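You operate a simulated robot arm through the tools that you are given. There is no shell and no other tool.

Carry out the task below with a simulated robot arm. There is one attempt and no reset: what you move stays moved.

TASK
Stop press B, lock it off and switch its heater off.
Fine: stop, isolator off, blue padlock on, then try the start; the black padlock stays on its peg.

The check looks at the end state, three seconds after you hand in, the way a careful person would. Anything else that was tipped, shoved, dropped, spilled or broken makes it a failure.

THE ROBOT
A 7-joint arm with a two-finger parallel gripper, fixed in place. Base frame: the origin is at the foot of the arm, x ahead of it, y to its left, z up. Readings come in m, rad, newtons and seconds.
Its first joint turns from -2.897 to 2.897 rad. Payload 3.43 kg.
Tool frame: the origin (TCP) lies between the finger pads and is the grasp point; the fingertips stand 0.03 m ahead of it; z points along the fingers, y is the line along which they close. The gripper opens to 0.094 m. The fingers are 0.028 m wide and 0.01 m thick; the gripper's body (0.05 by 0.096 m) begins 0.055 m behind the TCP.
Orientation is told as [roll, pitch, yaw] about the base's x, y, z axes, in that order, counted from this pose: with the fingers straight down and closing along the base's y, the tool's x points along the base's -x, its y along +y and its z along -z.

THE INTERFACE
- The arm moves only by the tool nudge_tool. Its argument "moves" is a list of rows, each a list of 7 numbers: the turn, a rotation vector about the base's x, y, z in rad, then the shift along the base's x, y, z in m, then the opening in per cent of the stroke, from 0 (shut) to 100 (fully open). In form: [[ax, ay, az, x, y, z, claw], ...]. A call has 1 to 20 rows; each row shifts and turns the commanded pose from where the row before left it. Rows are played at 5 a second. More than 0.05 m and 0.15 rad between two rows, or a gripper value outside its range, and nothing of the call is played. A pose out of reach is approached as far as the arm can. The call stops where the force on the tool passes 60 N (or 10 N more than at its start, if that is more) or the arm is blocked; 0.2 s more then pass. The fingers move at their own pace (about 0.045 m/s each) and stop on an object; they squeeze with about 41 N. The grip force told is the motor's: it shows also when the fingers shut on nothing. Time passes only in rows, and 0.2 s behind the last, so rows that do not move let the fingers close. It gives the time, the measured TCP pose, the force on the tool (base axes), the opening and the grip force at its end, in the units of the frame above (readings bear some noise), with the torque about the TCP (base axes, N m) and any sound that the robot's microphone picked up.
- Cameras (640 x 400 px; columns grow to the right, rows downward): "scene" is fixed at [0.0484, -0.4997, 1.5287]; the picture's right is [0.70, -0.71, 0.00], its down [-0.33, -0.32, -0.89] and it looks along [0.63, 0.62, -0.46] (base axes); focal length 322 px, centre (320, 200). "wrist" rides on the gripper at [0.076, 0.014, -0.102] in the tool frame; the picture's right is [-0.18, 0.98, 0.00], its down [-0.75, -0.14, -0.64] and it looks along [-0.63, -0.12, 0.77] (tool axes); focal length 243 px, centre (320, 200). There is no depth. A picture from a camera that has moved, and an enlarged one, comes with that camera's place and axes in the base frame and with its lens.
- get_image(camera): a new picture of that camera. It takes no simulated time.
- inspect(camera, box): a new picture of the part [left, top, right, bottom] of that camera's present view, enlarged. It takes no simulated time.
- sign_off(): hands the job in; it is judged then, once.

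Places have to be worked out from the pictures, the camera data and where the tool is seen. Open the gripper and draw the arm clear of the work before you hand the job in, unless the task says otherwise.

The tools are called after "Emit:" as name(argument=value, ...) on one line, values as JSON. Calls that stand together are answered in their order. nudge_tool: Moves the arm, as the interface text tells. Its arguments: {"type":"object","properties":{"moves":{"type":"array","items":{"type":"array","items":{"type":"number"}}}},"required":["moves"]} The other tools are called the same way: get_image (camera) takes a picture; inspect (camera, box) takes an enlarged picture of a part of a camera's view; sign_off () hands the job in.

At the start:

```text
time_s: 0.0
eef_pos: [0.5063, 0.1994, 1.3509]
orientation: [0.001, 0.0, 0.0]
ft_force: [0.4, 0.2, -0.4]
ft_torque: [0.02, 0.02, 0.0]
opening: 0.0938
grasp_force: 0.1
```

scene: 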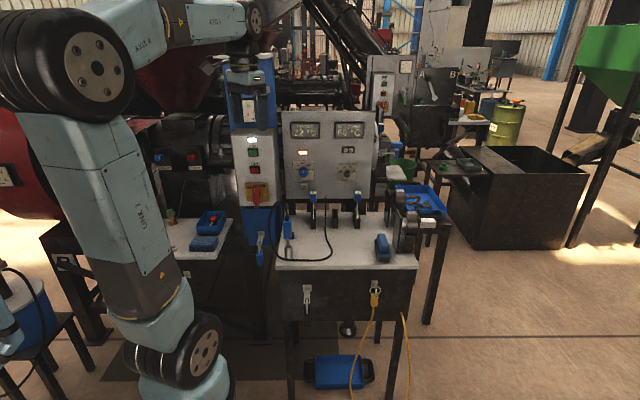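
wrist: 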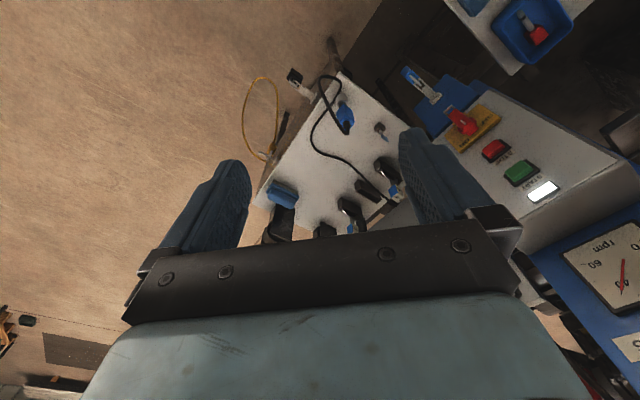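

The first pictures show a cluttered shop with panels, a bench and several machines. I enlarge parts of the scene to find press B, its controls, heater switch and padlocks.

Emit:
inspect(camera="scene", box=[210, 50, 390, 162])

Emit:
inspect(camera="scene", box=[210, 150, 390, 262])

Emit:
inspect(camera="scene", box=[350, 40, 530, 152])

Emit:
inspect(camera="scene", box=[130, 130, 310, 242])

Emit:
inspect(camera="scene", box=[270, 180, 470, 305])

Emit:
inspect(camera="wrist", box=[240, 50, 440, 175])

Emit:
inspect(camera="wrist", box=[380, 0, 640, 162])

```text
3.56 times, centred on (300, 106) of scene
camera zoom: at [0.0484, -0.4997, 1.5287], right [0.7, -0.71, 0.0], down [-0.33, -0.32, -0.89], along [0.63, 0.62, -0.46], focal length 1146 px, centre (391, 534)
```

zoom: 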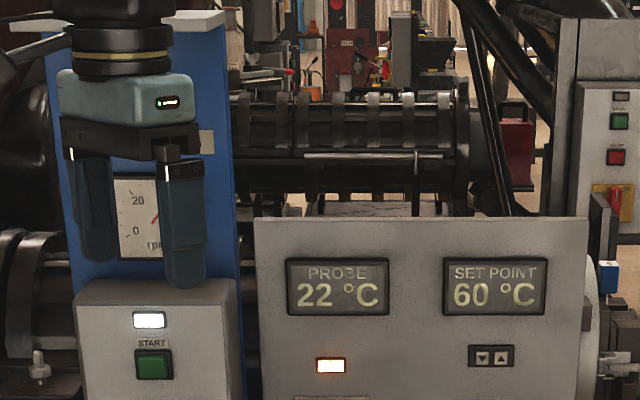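

```text
3.56 times, centred on (300, 206) of scene
camera zoom: at [0.0484, -0.4997, 1.5287], right [0.7, -0.71, 0.0], down [-0.33, -0.32, -0.89], along [0.63, 0.62, -0.46], focal length 1146 px, centre (391, 179)
```

zoom: 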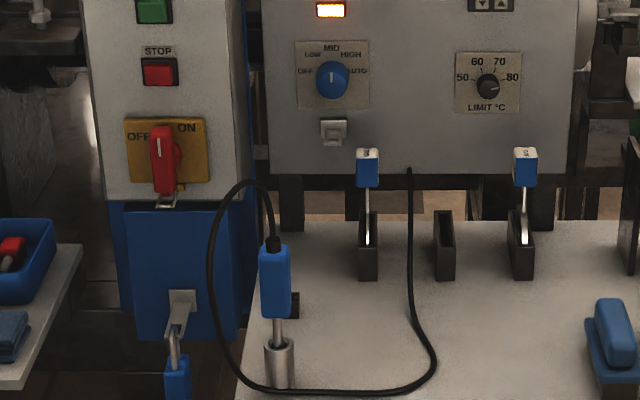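

```text
3.56 times, centred on (440, 96) of scene
camera zoom: at [0.0484, -0.4997, 1.5287], right [0.7, -0.71, 0.0], down [-0.33, -0.32, -0.89], along [0.63, 0.62, -0.46], focal length 1146 px, centre (-107, 570)
```

zoom: 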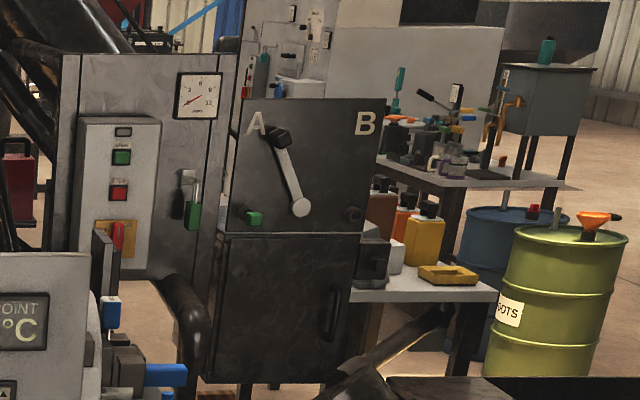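

```text
3.56 times, centred on (220, 186) of scene
camera zoom: at [0.0484, -0.4997, 1.5287], right [0.7, -0.71, 0.0], down [-0.33, -0.32, -0.89], along [0.63, 0.62, -0.46], focal length 1146 px, centre (676, 250)
```

zoom: 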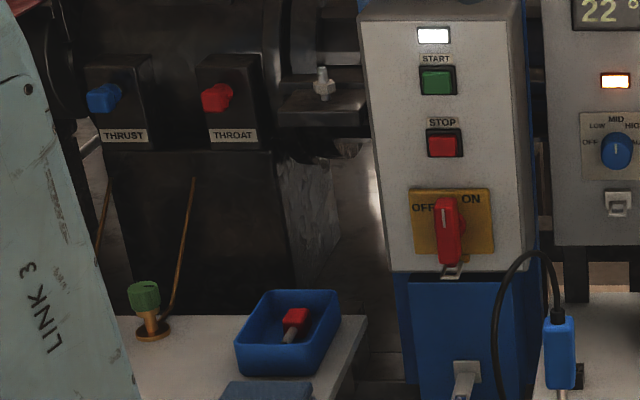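

```text
3.20 times, centred on (370, 242) of scene
camera zoom: at [0.0484, -0.4997, 1.5287], right [0.7, -0.71, 0.0], down [-0.33, -0.32, -0.89], along [0.63, 0.62, -0.46], focal length 1032 px, centre (160, 64)
```

zoom: 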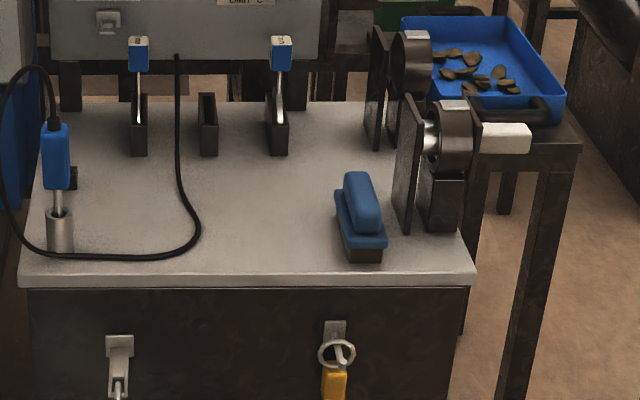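

```text
3.20 times, centred on (340, 112) of wrist
camera zoom: at [0.4299, 0.213, 1.4528], right [0.18, 0.98, 0.0], down [0.75, -0.14, 0.64], along [0.63, -0.12, -0.77], focal length 776 px, centre (256, 480)
```

zoom: 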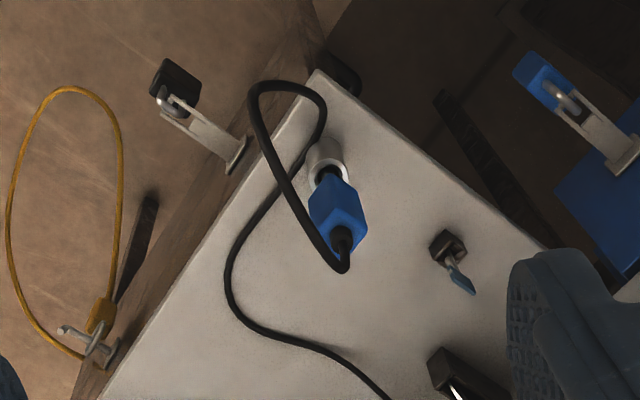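

```text
2.46 times, centred on (510, 81) of wrist
camera zoom: at [0.4299, 0.213, 1.4528], right [0.18, 0.98, 0.0], down [0.75, -0.14, 0.64], along [0.63, -0.12, -0.77], focal length 597 px, centre (-148, 493)
```

zoom: 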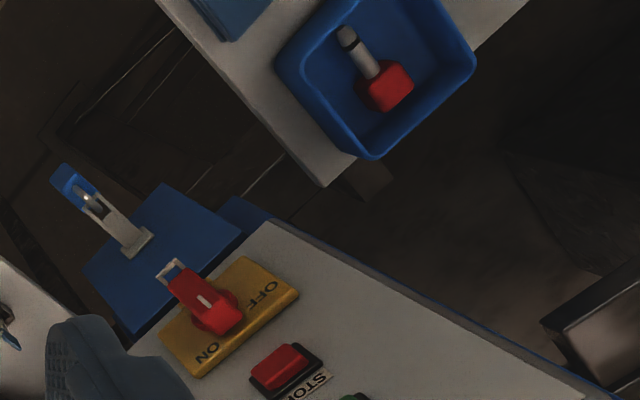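

I need to know which machine is press B and where the labels are, so I enlarge further regions.

Emit:
inspect(camera="scene", box=[215, 40, 295, 90])

Emit:
inspect(camera="scene", box=[360, 50, 440, 100])

Emit:
inspect(camera="scene", box=[230, 125, 310, 175])

Emit:
inspect(camera="scene", box=[230, 170, 310, 220])

Emit:
inspect(camera="scene", box=[230, 220, 310, 270])

Emit:
inspect(camera="scene", box=[275, 140, 375, 202])

Emit:
inspect(camera="scene", box=[280, 260, 420, 347])

Emit:
inspect(camera="wrist", box=[480, 180, 640, 280])

Emit:
inspect(camera="wrist", box=[540, 250, 640, 400])

Emit:
inspect(camera="scene", box=[0, 220, 160, 320])

```text
8.00 times, centred on (255, 65) of scene
camera zoom: at [0.0484, -0.4997, 1.5287], right [0.7, -0.71, 0.0], down [-0.33, -0.32, -0.89], along [0.63, 0.62, -0.46], focal length 2580 px, centre (840, 1280)
```

zoom: 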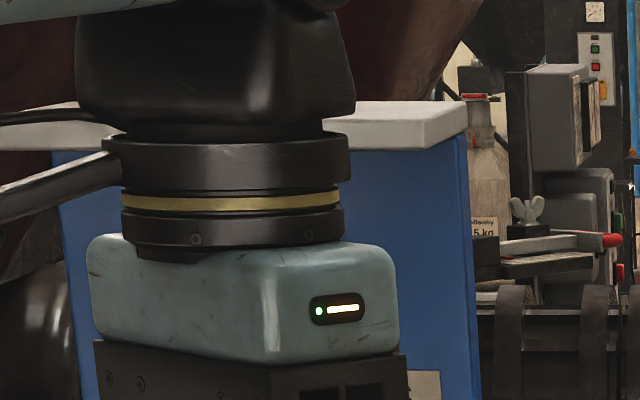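

```text
8.00 times, centred on (400, 75) of scene
camera zoom: at [0.0484, -0.4997, 1.5287], right [0.7, -0.71, 0.0], down [-0.33, -0.32, -0.89], along [0.63, 0.62, -0.46], focal length 2580 px, centre (-320, 1200)
```

zoom: 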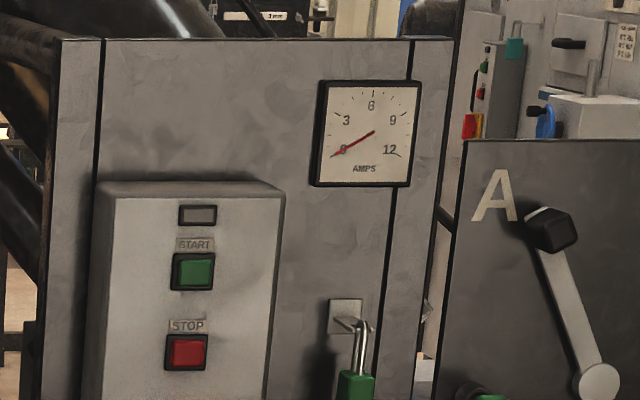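

```text
8.00 times, centred on (270, 150) of scene
camera zoom: at [0.0484, -0.4997, 1.5287], right [0.7, -0.71, 0.0], down [-0.33, -0.32, -0.89], along [0.63, 0.62, -0.46], focal length 2580 px, centre (720, 600)
```

zoom: 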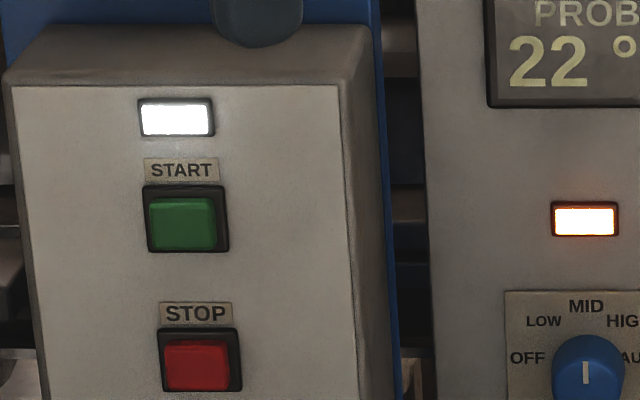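

```text
8.00 times, centred on (270, 195) of scene
camera zoom: at [0.0484, -0.4997, 1.5287], right [0.7, -0.71, 0.0], down [-0.33, -0.32, -0.89], along [0.63, 0.62, -0.46], focal length 2580 px, centre (720, 240)
```

zoom: 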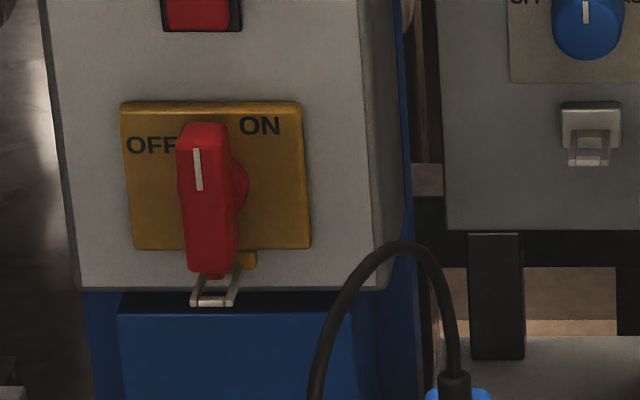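

```text
8.00 times, centred on (270, 245) of scene
camera zoom: at [0.0484, -0.4997, 1.5287], right [0.7, -0.71, 0.0], down [-0.33, -0.32, -0.89], along [0.63, 0.62, -0.46], focal length 2580 px, centre (720, -160)
```

zoom: 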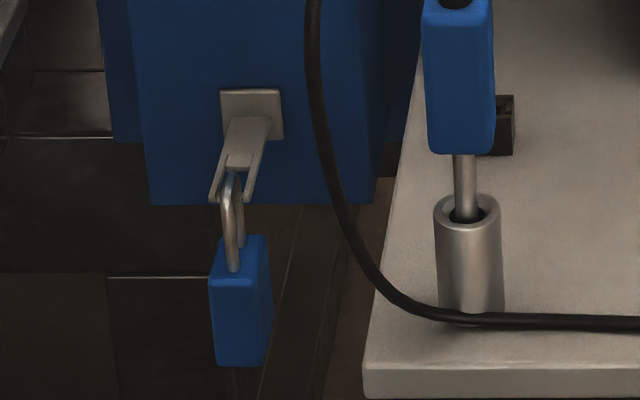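

```text
6.40 times, centred on (325, 171) of scene
camera zoom: at [0.0484, -0.4997, 1.5287], right [0.7, -0.71, 0.0], down [-0.33, -0.32, -0.89], along [0.63, 0.62, -0.46], focal length 2064 px, centre (288, 386)
```

zoom: 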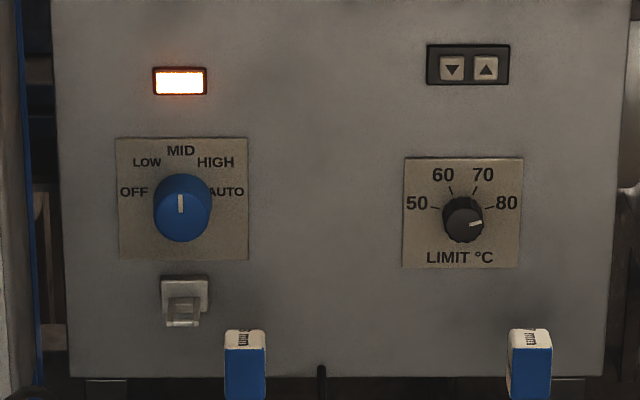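

```text
4.57 times, centred on (350, 304) of scene
camera zoom: at [0.0484, -0.4997, 1.5287], right [0.7, -0.71, 0.0], down [-0.33, -0.32, -0.89], along [0.63, 0.62, -0.46], focal length 1474 px, centre (183, -273)
```

zoom: 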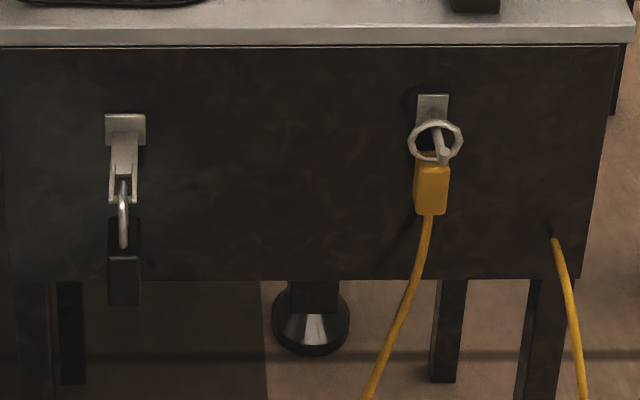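

```text
4.00 times, centred on (560, 230) of wrist
camera zoom: at [0.4299, 0.213, 1.4528], right [0.18, 0.98, 0.0], down [0.75, -0.14, 0.64], along [0.63, -0.12, -0.77], focal length 970 px, centre (-640, 80)
```

zoom: 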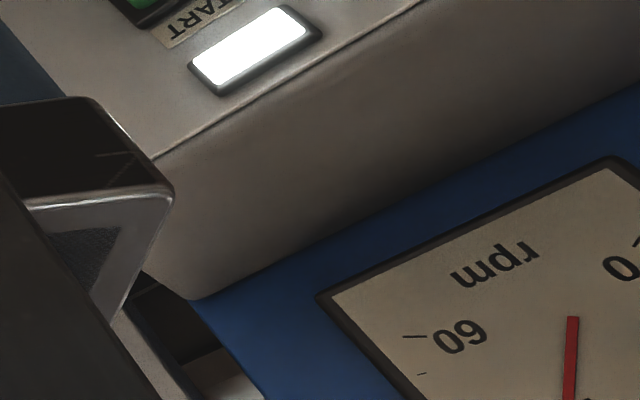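

```text
2.67 times, centred on (590, 325) of wrist
camera zoom: at [0.4299, 0.213, 1.4528], right [0.18, 0.98, 0.0], down [0.75, -0.14, 0.64], along [0.63, -0.12, -0.77], focal length 647 px, centre (-400, -133)
```

zoom: 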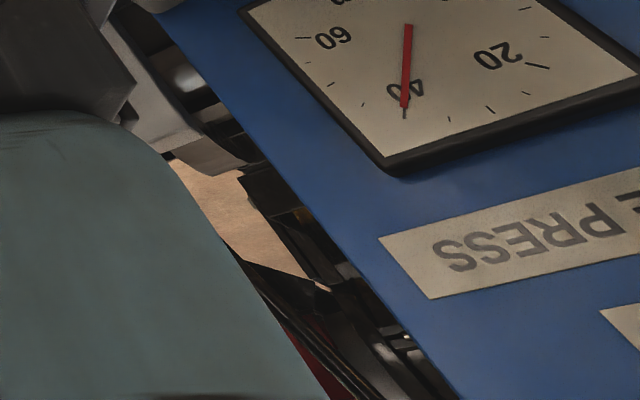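

```text
4.00 times, centred on (80, 270) of scene
camera zoom: at [0.0484, -0.4997, 1.5287], right [0.7, -0.71, 0.0], down [-0.33, -0.32, -0.89], along [0.63, 0.62, -0.46], focal length 1290 px, centre (1280, -80)
```

zoom: 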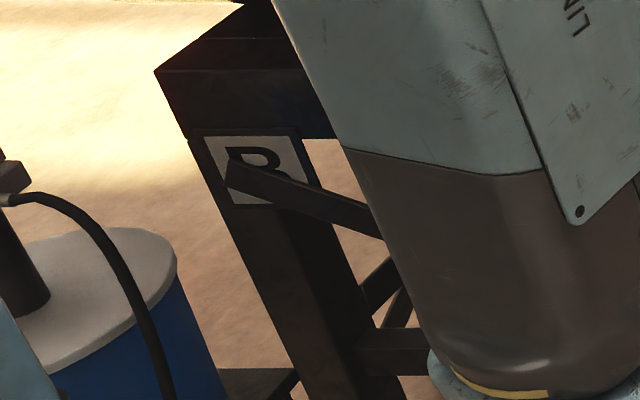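

A "B" plate shows on a frame leg at left, and the blue column carries a "...E PRESS" plate. I look around more before moving.

Emit:
inspect(camera="scene", box=[0, 130, 130, 211])

Emit:
inspect(camera="scene", box=[240, 0, 400, 100])

Emit:
inspect(camera="scene", box=[395, 0, 555, 100])

Emit:
inspect(camera="scene", box=[360, 60, 440, 130])

Emit:
inspect(camera="scene", box=[180, 230, 300, 305])

Emit:
inspect(camera="scene", box=[130, 200, 230, 262])

```text
4.92 times, centred on (65, 170) of scene
camera zoom: at [0.0484, -0.4997, 1.5287], right [0.7, -0.71, 0.0], down [-0.33, -0.32, -0.89], along [0.63, 0.62, -0.46], focal length 1587 px, centre (1575, 345)
```

zoom: 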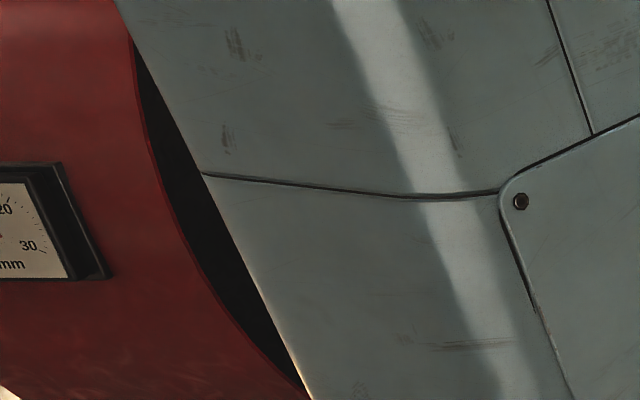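

```text
4.00 times, centred on (320, 50) of scene
camera zoom: at [0.0484, -0.4997, 1.5287], right [0.7, -0.71, 0.0], down [-0.33, -0.32, -0.89], along [0.63, 0.62, -0.46], focal length 1290 px, centre (320, 800)
```

zoom: 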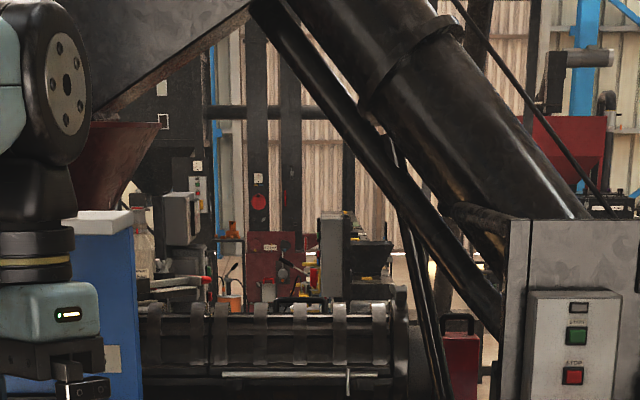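

```text
4.00 times, centred on (475, 50) of scene
camera zoom: at [0.0484, -0.4997, 1.5287], right [0.7, -0.71, 0.0], down [-0.33, -0.32, -0.89], along [0.63, 0.62, -0.46], focal length 1290 px, centre (-300, 800)
```

zoom: 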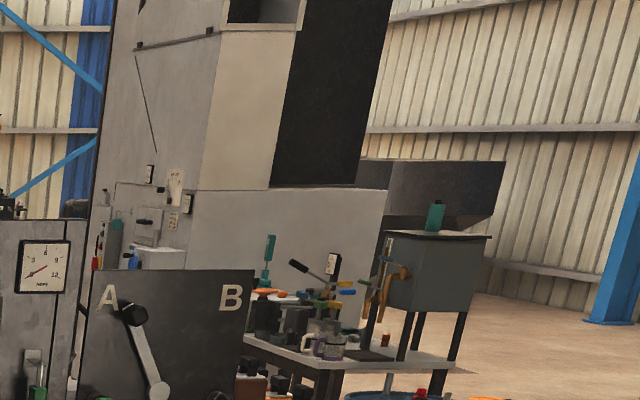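

```text
5.71 times, centred on (400, 95) of scene
camera zoom: at [0.0484, -0.4997, 1.5287], right [0.7, -0.71, 0.0], down [-0.33, -0.32, -0.89], along [0.63, 0.62, -0.46], focal length 1842 px, centre (-137, 800)
```

zoom: 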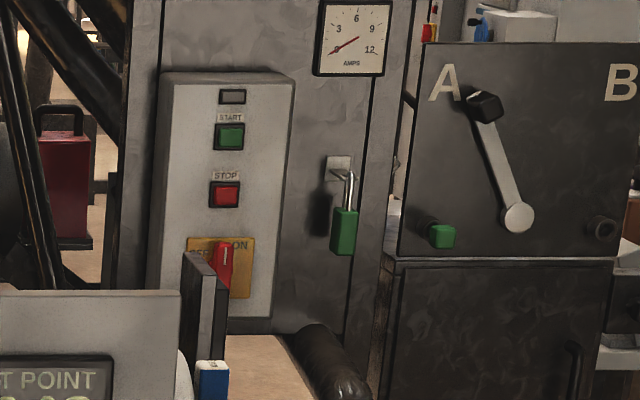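

```text
5.33 times, centred on (240, 268) of scene
camera zoom: at [0.0484, -0.4997, 1.5287], right [0.7, -0.71, 0.0], down [-0.33, -0.32, -0.89], along [0.63, 0.62, -0.46], focal length 1720 px, centre (747, -160)
```

zoom: 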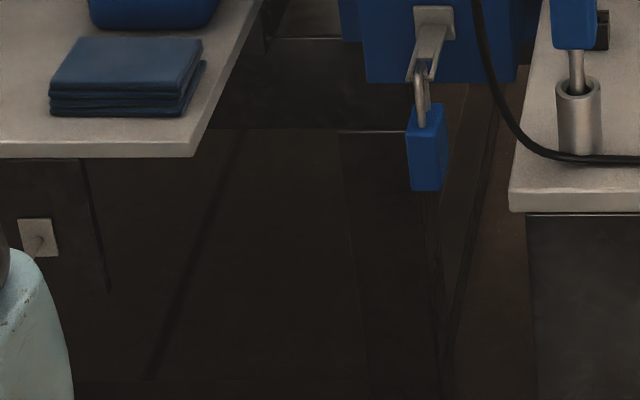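

```text
6.40 times, centred on (180, 231) of scene
camera zoom: at [0.0484, -0.4997, 1.5287], right [0.7, -0.71, 0.0], down [-0.33, -0.32, -0.89], along [0.63, 0.62, -0.46], focal length 2064 px, centre (1216, 2)
```

zoom: 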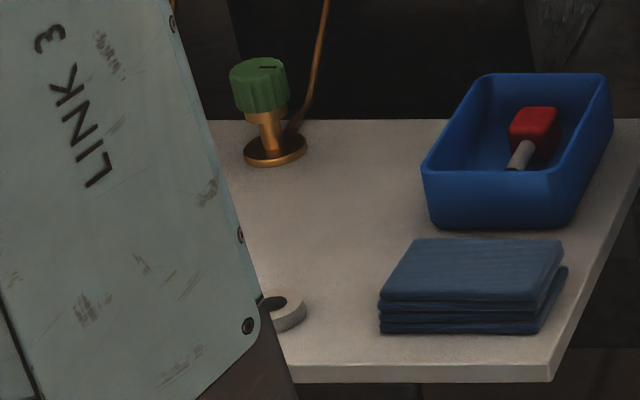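

The near blue column with the start/stop/isolator box is the press marked B (the far grey cabinet is another machine that's idle). From the two views I place STOP near (0.68, 0.47, 1.07) and START near (0.685, 0.474, 1.14), on a vertical face facing (-0.7,-0.7). I turn the tool towards it part-way to survey it with the wrist camera.

Emit:
nudge_tool(moves=[[0, 0, 0.131, 0, 0.005, -0.01, 100], [0, 0, 0.131, 0, 0.005, -0.01, 100], [0, 0, 0.131, 0, 0.005, -0.01, 100], [0, 0, 0.131, 0, 0.005, -0.01, 100], [0, 0, 0.131, 0, 0.005, -0.01, 100], [0, 0, 0.13, 0, 0.005, -0.01, 100], [0.0926, -0.0926, 0, 0, 0, -0.01, 100], [0.0926, -0.0926, 0, 0, 0, -0.01, 100], [0.0926, -0.0926, 0, 0, 0, -0.01, 100], [0.0926, -0.0926, 0, 0, 0, -0.01, 100], [0.0926, -0.0926, 0, 0, 0, 0, 100], [0.0926, -0.0926, 0, 0, 0, 0, 100], [0, 0, 0, 0, 0, 0, 100]])

Emit:
get_image(camera="wrist")

Emit:
get_image(camera="scene")

```text
time_s: 2.8
eef_pos: [0.5064, 0.2295, 1.2507]
orientation: [0.002, -0.789, 0.786]
ft_force: [-0.6, 0.4, 0.0]
ft_torque: [0.03, -0.02, 0.0]
opening: 0.0939
grasp_force: 0.1
```

```text
taken
camera wrist: at [0.4065, 0.1485, 1.2685], right [-0.6, 0.79, 0.13], down [0.15, -0.05, 0.99], along [0.78, 0.62, -0.09], focal length 243 px, centre (320, 200)
```

wrist: 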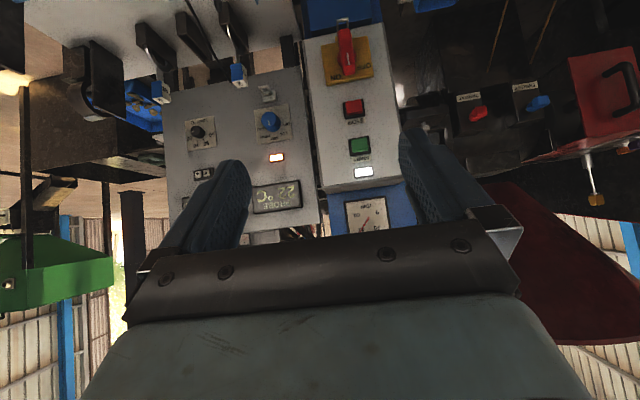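

```text
taken
```

scene: 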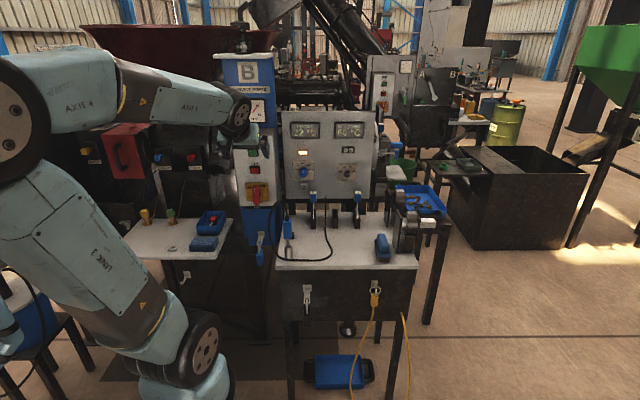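

The blue column now plainly shows "B" on top: this is press B. I take enlarged wrist views of the controls for triangulation.

Emit:
inspect(camera="wrist", box=[290, 0, 430, 87])

Emit:
inspect(camera="wrist", box=[150, 50, 310, 150])

Emit:
inspect(camera="wrist", box=[310, 80, 430, 200])

Emit:
inspect(camera="scene", box=[215, 50, 285, 110])

Emit:
inspect(camera="scene", box=[230, 180, 310, 230])

```text
4.57 times, centred on (360, 44) of wrist
camera zoom: at [0.4065, 0.1485, 1.2685], right [-0.6, 0.79, 0.13], down [0.15, -0.05, 0.99], along [0.78, 0.62, -0.09], focal length 1109 px, centre (137, 915)
```

zoom: 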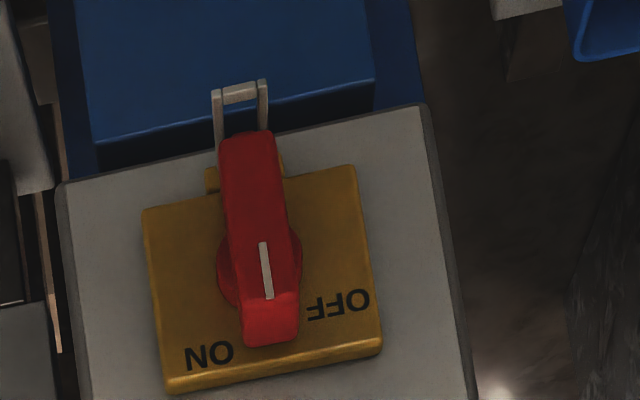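

```text
4.00 times, centred on (230, 100) of wrist
camera zoom: at [0.4065, 0.1485, 1.2685], right [-0.6, 0.79, 0.13], down [0.15, -0.05, 0.99], along [0.78, 0.62, -0.09], focal length 970 px, centre (680, 600)
```

zoom: 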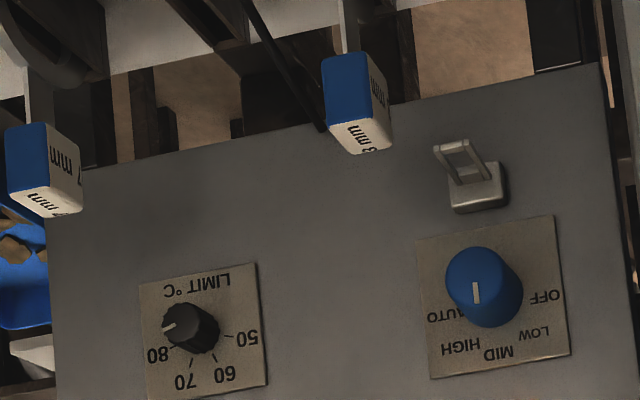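

```text
3.33 times, centred on (370, 140) of wrist
camera zoom: at [0.4065, 0.1485, 1.2685], right [-0.6, 0.79, 0.13], down [0.15, -0.05, 0.99], along [0.78, 0.62, -0.09], focal length 809 px, centre (153, 400)
```

zoom: 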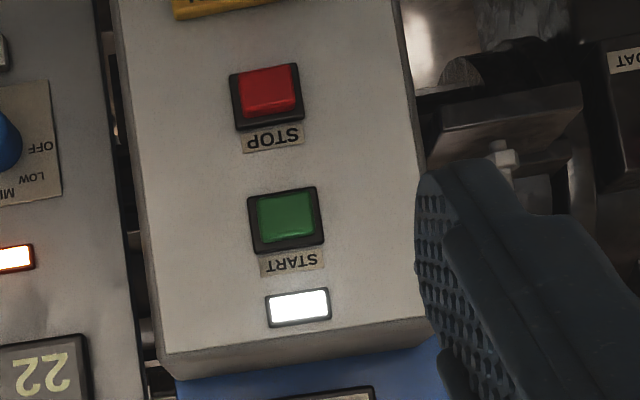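

```text
6.67 times, centred on (250, 80) of scene
camera zoom: at [0.0484, -0.4997, 1.5287], right [0.7, -0.71, 0.0], down [-0.33, -0.32, -0.89], along [0.63, 0.62, -0.46], focal length 2150 px, centre (787, 1000)
```

zoom: 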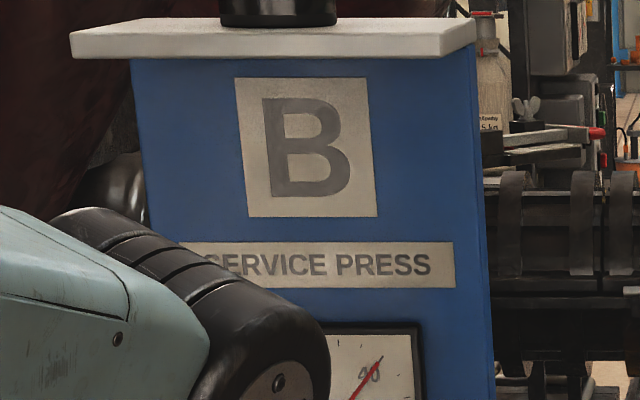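

```text
8.00 times, centred on (270, 205) of scene
camera zoom: at [0.0484, -0.4997, 1.5287], right [0.7, -0.71, 0.0], down [-0.33, -0.32, -0.89], along [0.63, 0.62, -0.46], focal length 2580 px, centre (720, 160)
```

zoom: 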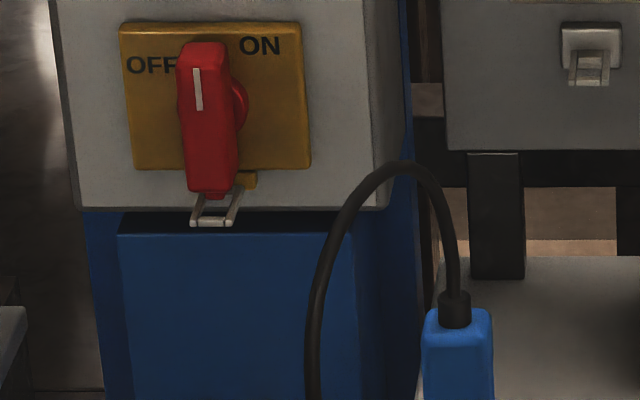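

Press B is the near "SERVICE PRESS B" column. The probe in its holder stands near (0.63, 0.23, up to ~1.0) at the right, so I shift left and then lower the tilted tool in free air to view the isolator, its staple and the blue padlock.

Emit:
nudge_tool(moves=[[0, 0, 0, -0.012, 0.012, -0.02, 100], [0, 0, 0, -0.012, 0.012, -0.02, 100], [0, 0, 0, -0.012, 0.012, -0.02, 100], [0, 0, 0, -0.012, 0.012, -0.02, 100], [0, 0, 0, -0.012, 0.012, -0.02, 100], [0, 0, 0, 0, 0, -0.03, 100], [0, 0, 0, 0, 0, -0.03, 100], [0, 0, 0, 0, 0, -0.03, 100], [0, 0, 0, 0, 0, -0.03, 100], [0, 0, 0, 0, 0, 0, 100]])

Emit:
get_image(camera="wrist")

Emit:
get_image(camera="scene")

```text
time_s: 5.0
eef_pos: [0.4667, 0.3144, 1.0555]
orientation: [0.0, -0.783, 0.785]
ft_force: [0.1, 1.3, -0.1]
ft_torque: [0.0, 0.04, -0.02]
opening: 0.0941
grasp_force: 0.0
out of reach, approached as far as the arm can: row 8, 9
```

```text
taken
camera wrist: at [0.3672, 0.2335, 1.0732], right [-0.6, 0.79, 0.13], down [0.16, -0.04, 0.99], along [0.78, 0.61, -0.1], focal length 243 px, centre (320, 200)
```

wrist: 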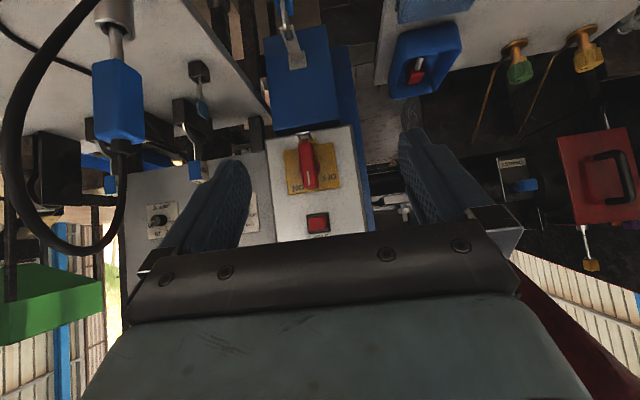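

```text
taken
```

scene: 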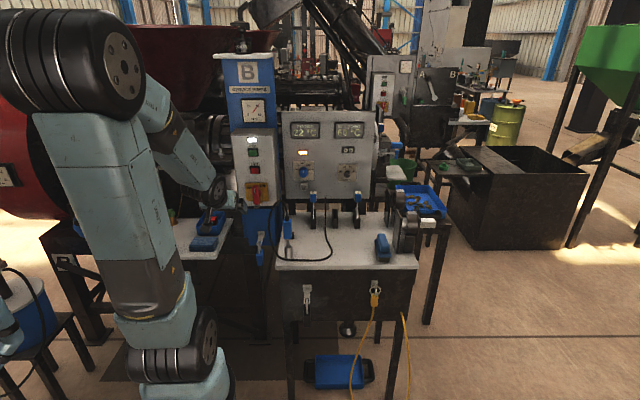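

The arm hit its inner reach limit but the view is good. I enlarge the padlock peg and isolator.

Emit:
inspect(camera="wrist", box=[240, 0, 370, 81])

Emit:
inspect(camera="wrist", box=[260, 115, 380, 250])

Emit:
inspect(camera="wrist", box=[0, 0, 240, 270])

Emit:
inspect(camera="scene", box=[180, 170, 300, 280])

```text
4.92 times, centred on (305, 40) of wrist
camera zoom: at [0.3672, 0.2335, 1.0732], right [-0.6, 0.79, 0.13], down [0.16, -0.04, 0.99], along [0.78, 0.61, -0.1], focal length 1194 px, centre (394, 985)
```

zoom: 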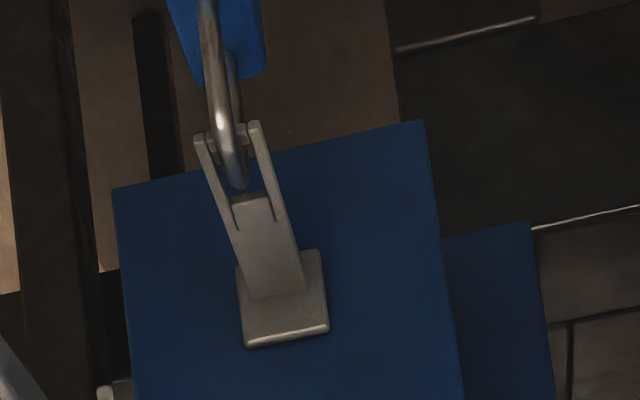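

```text
2.96 times, centred on (320, 182) of wrist
camera zoom: at [0.3672, 0.2335, 1.0732], right [-0.6, 0.79, 0.13], down [0.16, -0.04, 0.99], along [0.78, 0.61, -0.1], focal length 719 px, centre (320, 252)
```

zoom: 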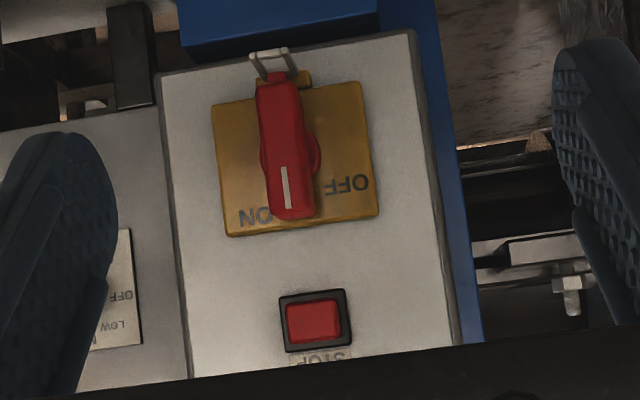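

```text
1.48 times, centred on (120, 135) of wrist
camera zoom: at [0.3672, 0.2335, 1.0732], right [-0.6, 0.79, 0.13], down [0.16, -0.04, 0.99], along [0.78, 0.61, -0.1], focal length 359 px, centre (616, 296)
```

zoom: 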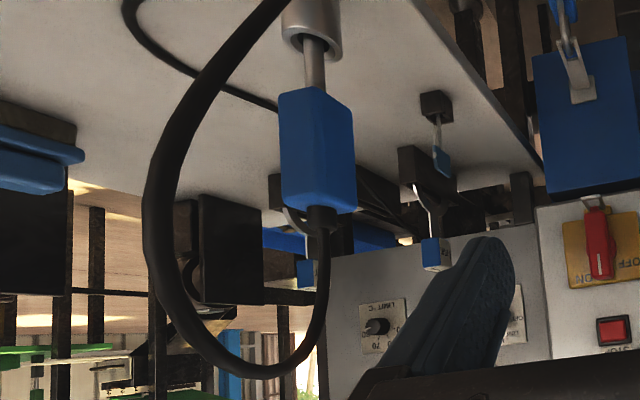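

```text
3.64 times, centred on (240, 225) of scene
camera zoom: at [0.0484, -0.4997, 1.5287], right [0.7, -0.71, 0.0], down [-0.33, -0.32, -0.89], along [0.63, 0.62, -0.46], focal length 1172 px, centre (611, 109)
```

zoom: 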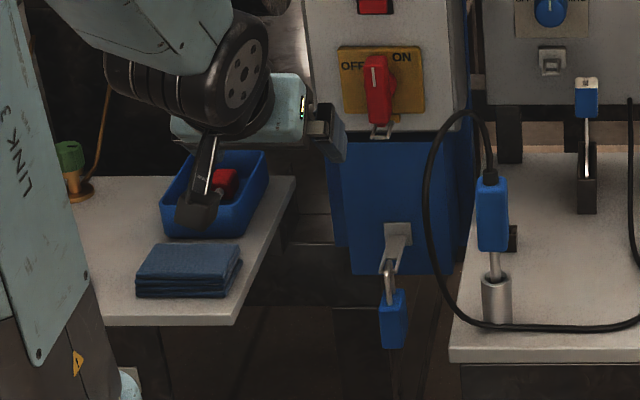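

The padlock shackle hangs over the crossbar of a forked peg. I need a closer look at the shackle, so I tip the tool downward a bit and lower it, keeping left of the probe cable.

Emit:
nudge_tool(moves=[[-0.1, 0.1, 0, 0.01, 0.01, 0, 100], [-0.1, 0.1, 0, 0.01, 0.01, -0.02, 100], [0, 0, 0, 0, 0, -0.03, 100], [0, 0, 0, 0, 0, -0.03, 100], [0, 0, 0, 0, 0, 0, 100]])

Emit:
get_image(camera="wrist")

Emit:
inspect(camera="wrist", box=[230, 20, 390, 120])

```text
time_s: 6.2
eef_pos: [0.4901, 0.3349, 0.9751]
orientation: [-0.001, -0.503, 0.784]
ft_force: [-0.6, 0.3, -0.1]
ft_torque: [0.0, 0.04, -0.03]
opening: 0.0939
grasp_force: 0.1
```

```text
taken
camera wrist: at [0.3984, 0.262, 1.0271], right [-0.58, 0.81, 0.09], down [0.35, 0.15, 0.93], along [0.74, 0.57, -0.37], focal length 243 px, centre (320, 200)
```

wrist: 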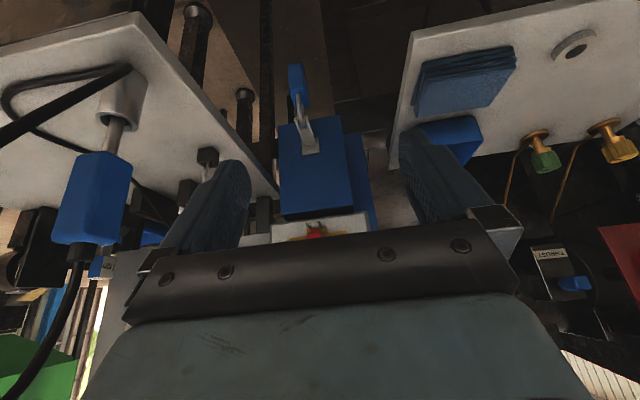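

```text
4.00 times, centred on (310, 70) of wrist
camera zoom: at [0.3984, 0.262, 1.0271], right [-0.58, 0.81, 0.09], down [0.35, 0.15, 0.93], along [0.74, 0.57, -0.37], focal length 970 px, centre (360, 720)
```

zoom: 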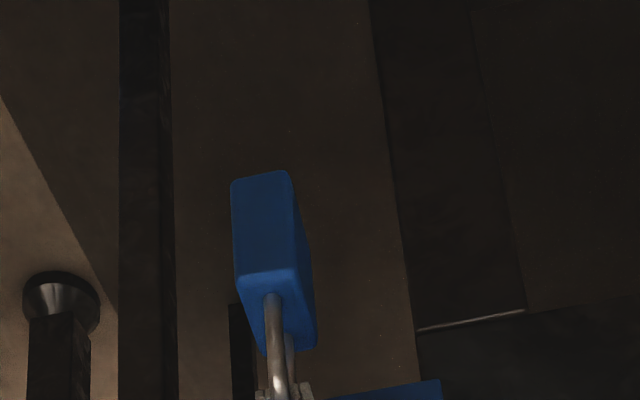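

I zoom tightly on the shackle and padlock body.

Emit:
inspect(camera="wrist", box=[280, 55, 330, 125])

Emit:
inspect(camera="wrist", box=[285, 85, 325, 160])

Emit:
inspect(camera="scene", box=[250, 235, 275, 270])

Emit:
inspect(camera="scene", box=[295, 280, 325, 330])

```text
5.71 times, centred on (305, 90) of wrist
camera zoom: at [0.3984, 0.262, 1.0271], right [-0.58, 0.81, 0.09], down [0.35, 0.15, 0.93], along [0.74, 0.57, -0.37], focal length 1386 px, centre (406, 829)
```

zoom: 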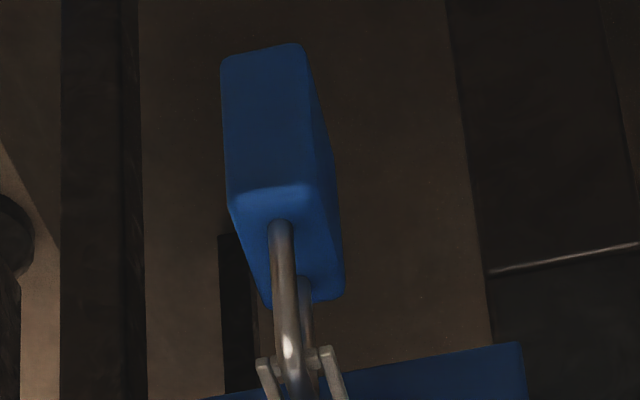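

```text
5.33 times, centred on (305, 122) of wrist
camera zoom: at [0.3984, 0.262, 1.0271], right [-0.58, 0.81, 0.09], down [0.35, 0.15, 0.93], along [0.74, 0.57, -0.37], focal length 1294 px, centre (400, 613)
```

zoom: 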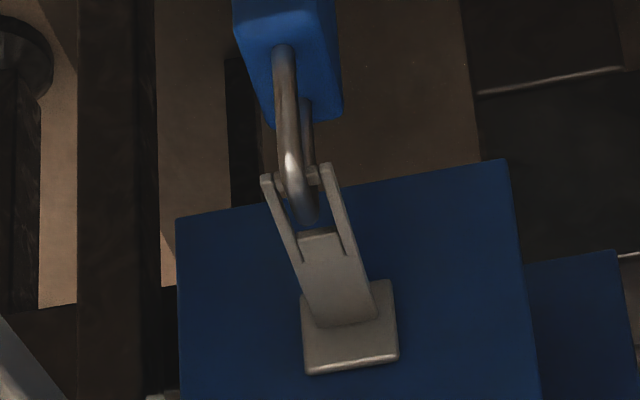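

```text
11.43 times, centred on (262, 252) of scene
camera zoom: at [0.0484, -0.4997, 1.5287], right [0.7, -0.71, 0.0], down [-0.33, -0.32, -0.89], along [0.63, 0.62, -0.46], focal length 3685 px, centre (977, -400)
```

zoom: 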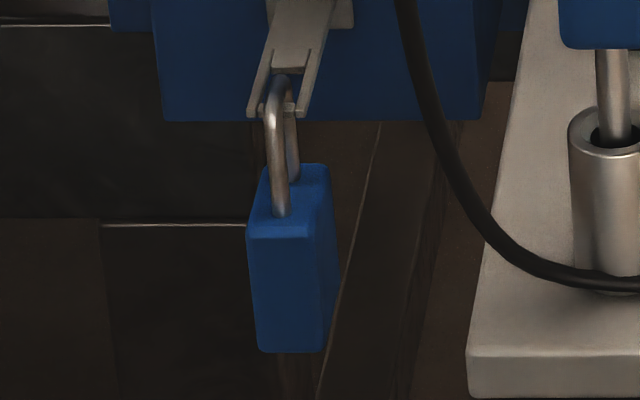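

```text
8.00 times, centred on (310, 305) of scene
camera zoom: at [0.0484, -0.4997, 1.5287], right [0.7, -0.71, 0.0], down [-0.33, -0.32, -0.89], along [0.63, 0.62, -0.46], focal length 2580 px, centre (400, -640)
```

zoom: 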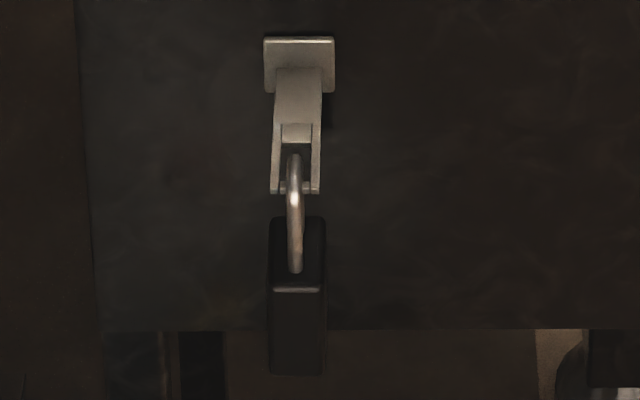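

Both shackle legs appear to go into the body; I'll study that closer later. First comes STOP: I close the fingers and bring the tool level, about 0.10 m in front of the STOP button.

Emit:
nudge_tool(moves=[[0.0944, -0.0944, 0, 0.0121, 0.005, 0.0123, 0], [0.0944, -0.0944, 0, 0.0121, 0.005, 0.0123, 0], [0.0944, -0.0944, 0, 0.0121, 0.005, 0.0123, 0], [0.0944, -0.0944, 0, 0.0121, 0.005, 0.0123, 0], [0.0944, -0.0944, 0, 0.0121, 0.005, 0.0123, 0], [0.0944, -0.0944, 0, 0.0121, 0.005, 0.0123, 0], [0.0944, -0.0944, 0, 0.0121, 0.005, 0.0123, 0], [0.0944, -0.0944, 0, 0.0121, 0.005, 0.0123, 0], [0, 0, 0, 0, 0, 0, 0], [0, 0, 0, 0, 0, 0, 0]])

Emit:
get_image(camera="wrist")

Emit:
get_image(camera="scene")

```text
time_s: 8.4
eef_pos: [0.583, 0.3705, 1.0725]
orientation: [2.905, -1.569, -2.12]
ft_force: [-0.2, 0.2, 0.1]
ft_torque: [0.02, 0.02, -0.03]
opening: 0.0
grasp_force: 32.6
out of reach, approached as far as the arm can: row 1
```

```text
taken
camera wrist: at [0.5011, 0.308, 0.9943], right [-0.7, 0.69, 0.18], down [-0.35, -0.55, 0.75], along [0.63, 0.46, 0.63], focal length 243 px, centre (320, 200)
```

wrist: 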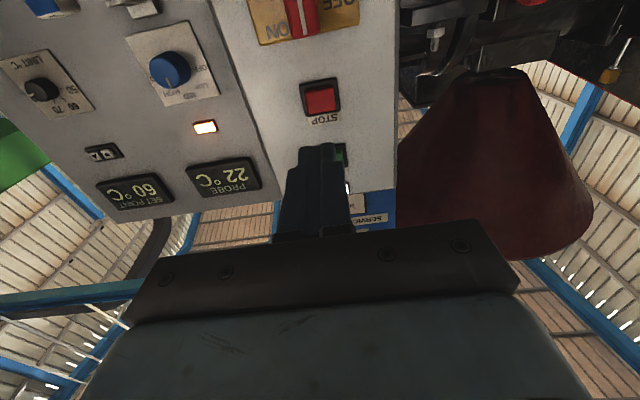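

```text
taken
```

scene: 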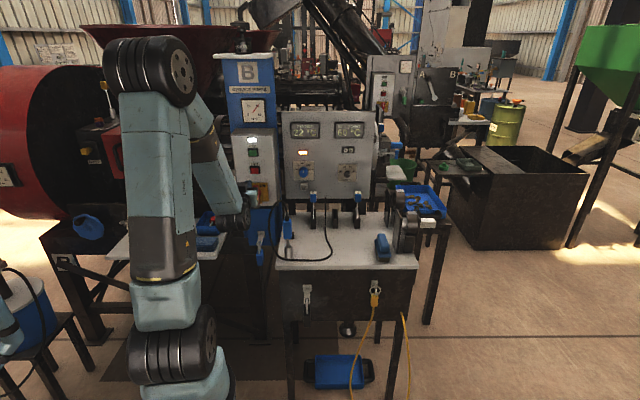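

STOP triangulates to about 0.82 m along the press direction (n=(x+y)/√2), aligned laterally with the tool and ~3 mm lower. I move forward 0.10 m to just short of it.

Emit:
nudge_tool(moves=[[0, 0, 0, 0.0146, 0.014, -0.001, 0], [0, 0, 0, 0.0142, 0.0142, -0.001, 0], [0, 0, 0, 0.0142, 0.0142, -0.001, 0], [0, 0, 0, 0.0142, 0.0142, 0, 0], [0, 0, 0, 0.0142, 0.0142, 0, 0], [0, 0, 0, 0, 0, 0, 0]])

Emit:
get_image(camera="wrist")

Emit:
inspect(camera="wrist", box=[260, 90, 380, 165])

Emit:
inspect(camera="scene", box=[200, 100, 330, 181])

```text
time_s: 9.8
eef_pos: [0.655, 0.4437, 1.0663]
orientation: [2.89, -1.572, -2.106]
ft_force: [0.3, 0.0, -0.5]
ft_torque: [0.0, 0.01, 0.0]
opening: 0.0
grasp_force: 32.8
```

```text
taken
camera wrist: at [0.5727, 0.3808, 0.9897], right [-0.69, 0.69, 0.18], down [-0.35, -0.55, 0.75], along [0.63, 0.46, 0.63], focal length 243 px, centre (320, 200)
```

wrist: 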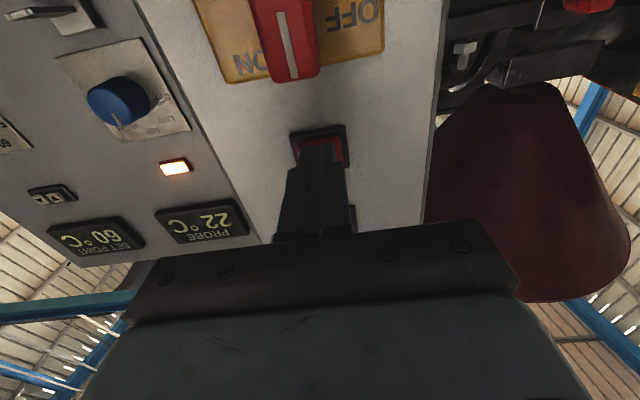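

```text
5.33 times, centred on (320, 128) of wrist
camera zoom: at [0.5727, 0.3808, 0.9897], right [-0.69, 0.69, 0.18], down [-0.35, -0.55, 0.75], along [0.63, 0.46, 0.63], focal length 1294 px, centre (320, 587)
```

zoom: 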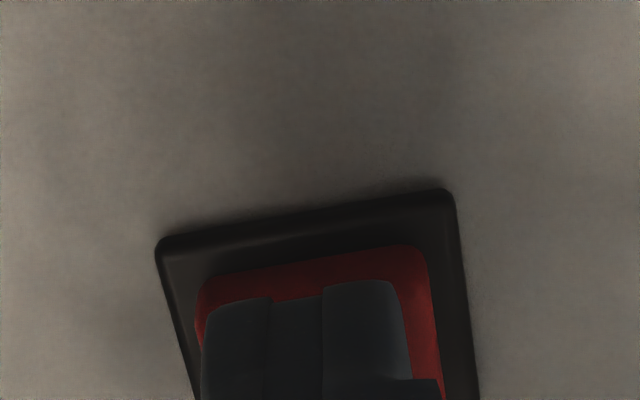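

```text
4.92 times, centred on (265, 140) of scene
camera zoom: at [0.0484, -0.4997, 1.5287], right [0.7, -0.71, 0.0], down [-0.33, -0.32, -0.89], along [0.63, 0.62, -0.46], focal length 1587 px, centre (591, 493)
```

zoom: 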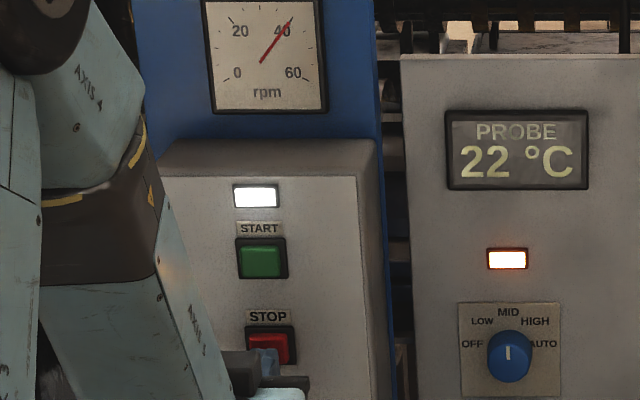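

The fingertips sit squarely over the red button about 1 cm off. I press in small steps.

Emit:
nudge_tool(moves=[[0, 0, 0, 0.0035, 0.0035, 0, 0], [0, 0, 0, 0.0035, 0.0035, 0, 0], [0, 0, 0, 0.0028, 0.0028, 0, 0], [0, 0, 0, 0.0021, 0.0021, 0, 0]])

Emit:
inspect(camera="scene", box=[200, 100, 330, 181])

Emit:
inspect(camera="wrist", box=[260, 90, 380, 165])

```text
time_s: 10.8
eef_pos: [0.6644, 0.4543, 1.0664]
orientation: [0.036, -1.568, 0.746]
ft_force: [-32.0, -31.1, -5.3]
ft_torque: [0.13, 0.03, 0.02]
opening: 0.0
grasp_force: 32.5
heard: click
```

```text
4.92 times, centred on (265, 140) of scene
camera zoom: at [0.0484, -0.4997, 1.5287], right [0.7, -0.71, 0.0], down [-0.33, -0.32, -0.89], along [0.63, 0.62, -0.46], focal length 1587 px, centre (591, 493)
```

zoom: 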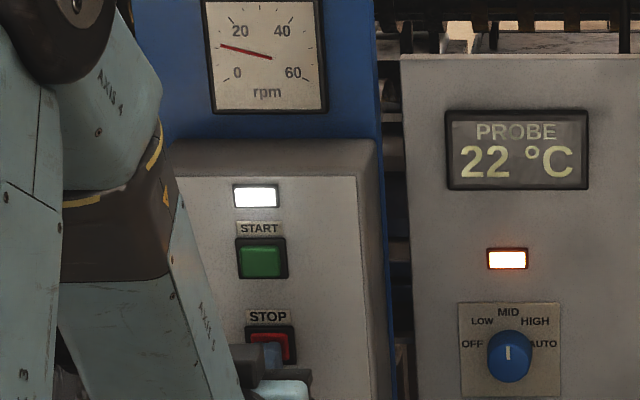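

```text
5.33 times, centred on (320, 128) of wrist
camera zoom: at [0.5822, 0.3906, 0.9897], right [-0.69, 0.7, 0.18], down [-0.35, -0.55, 0.75], along [0.63, 0.46, 0.63], focal length 1294 px, centre (320, 587)
```

zoom: 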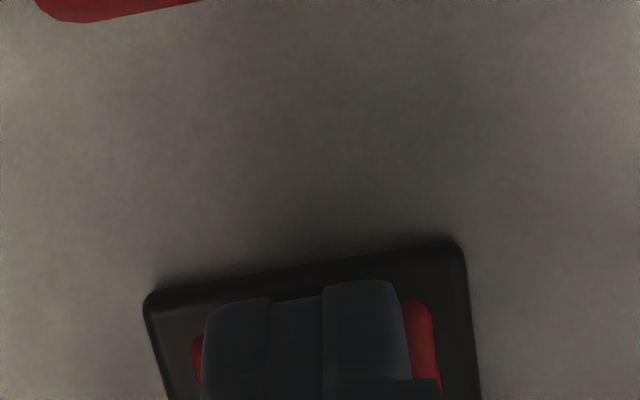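

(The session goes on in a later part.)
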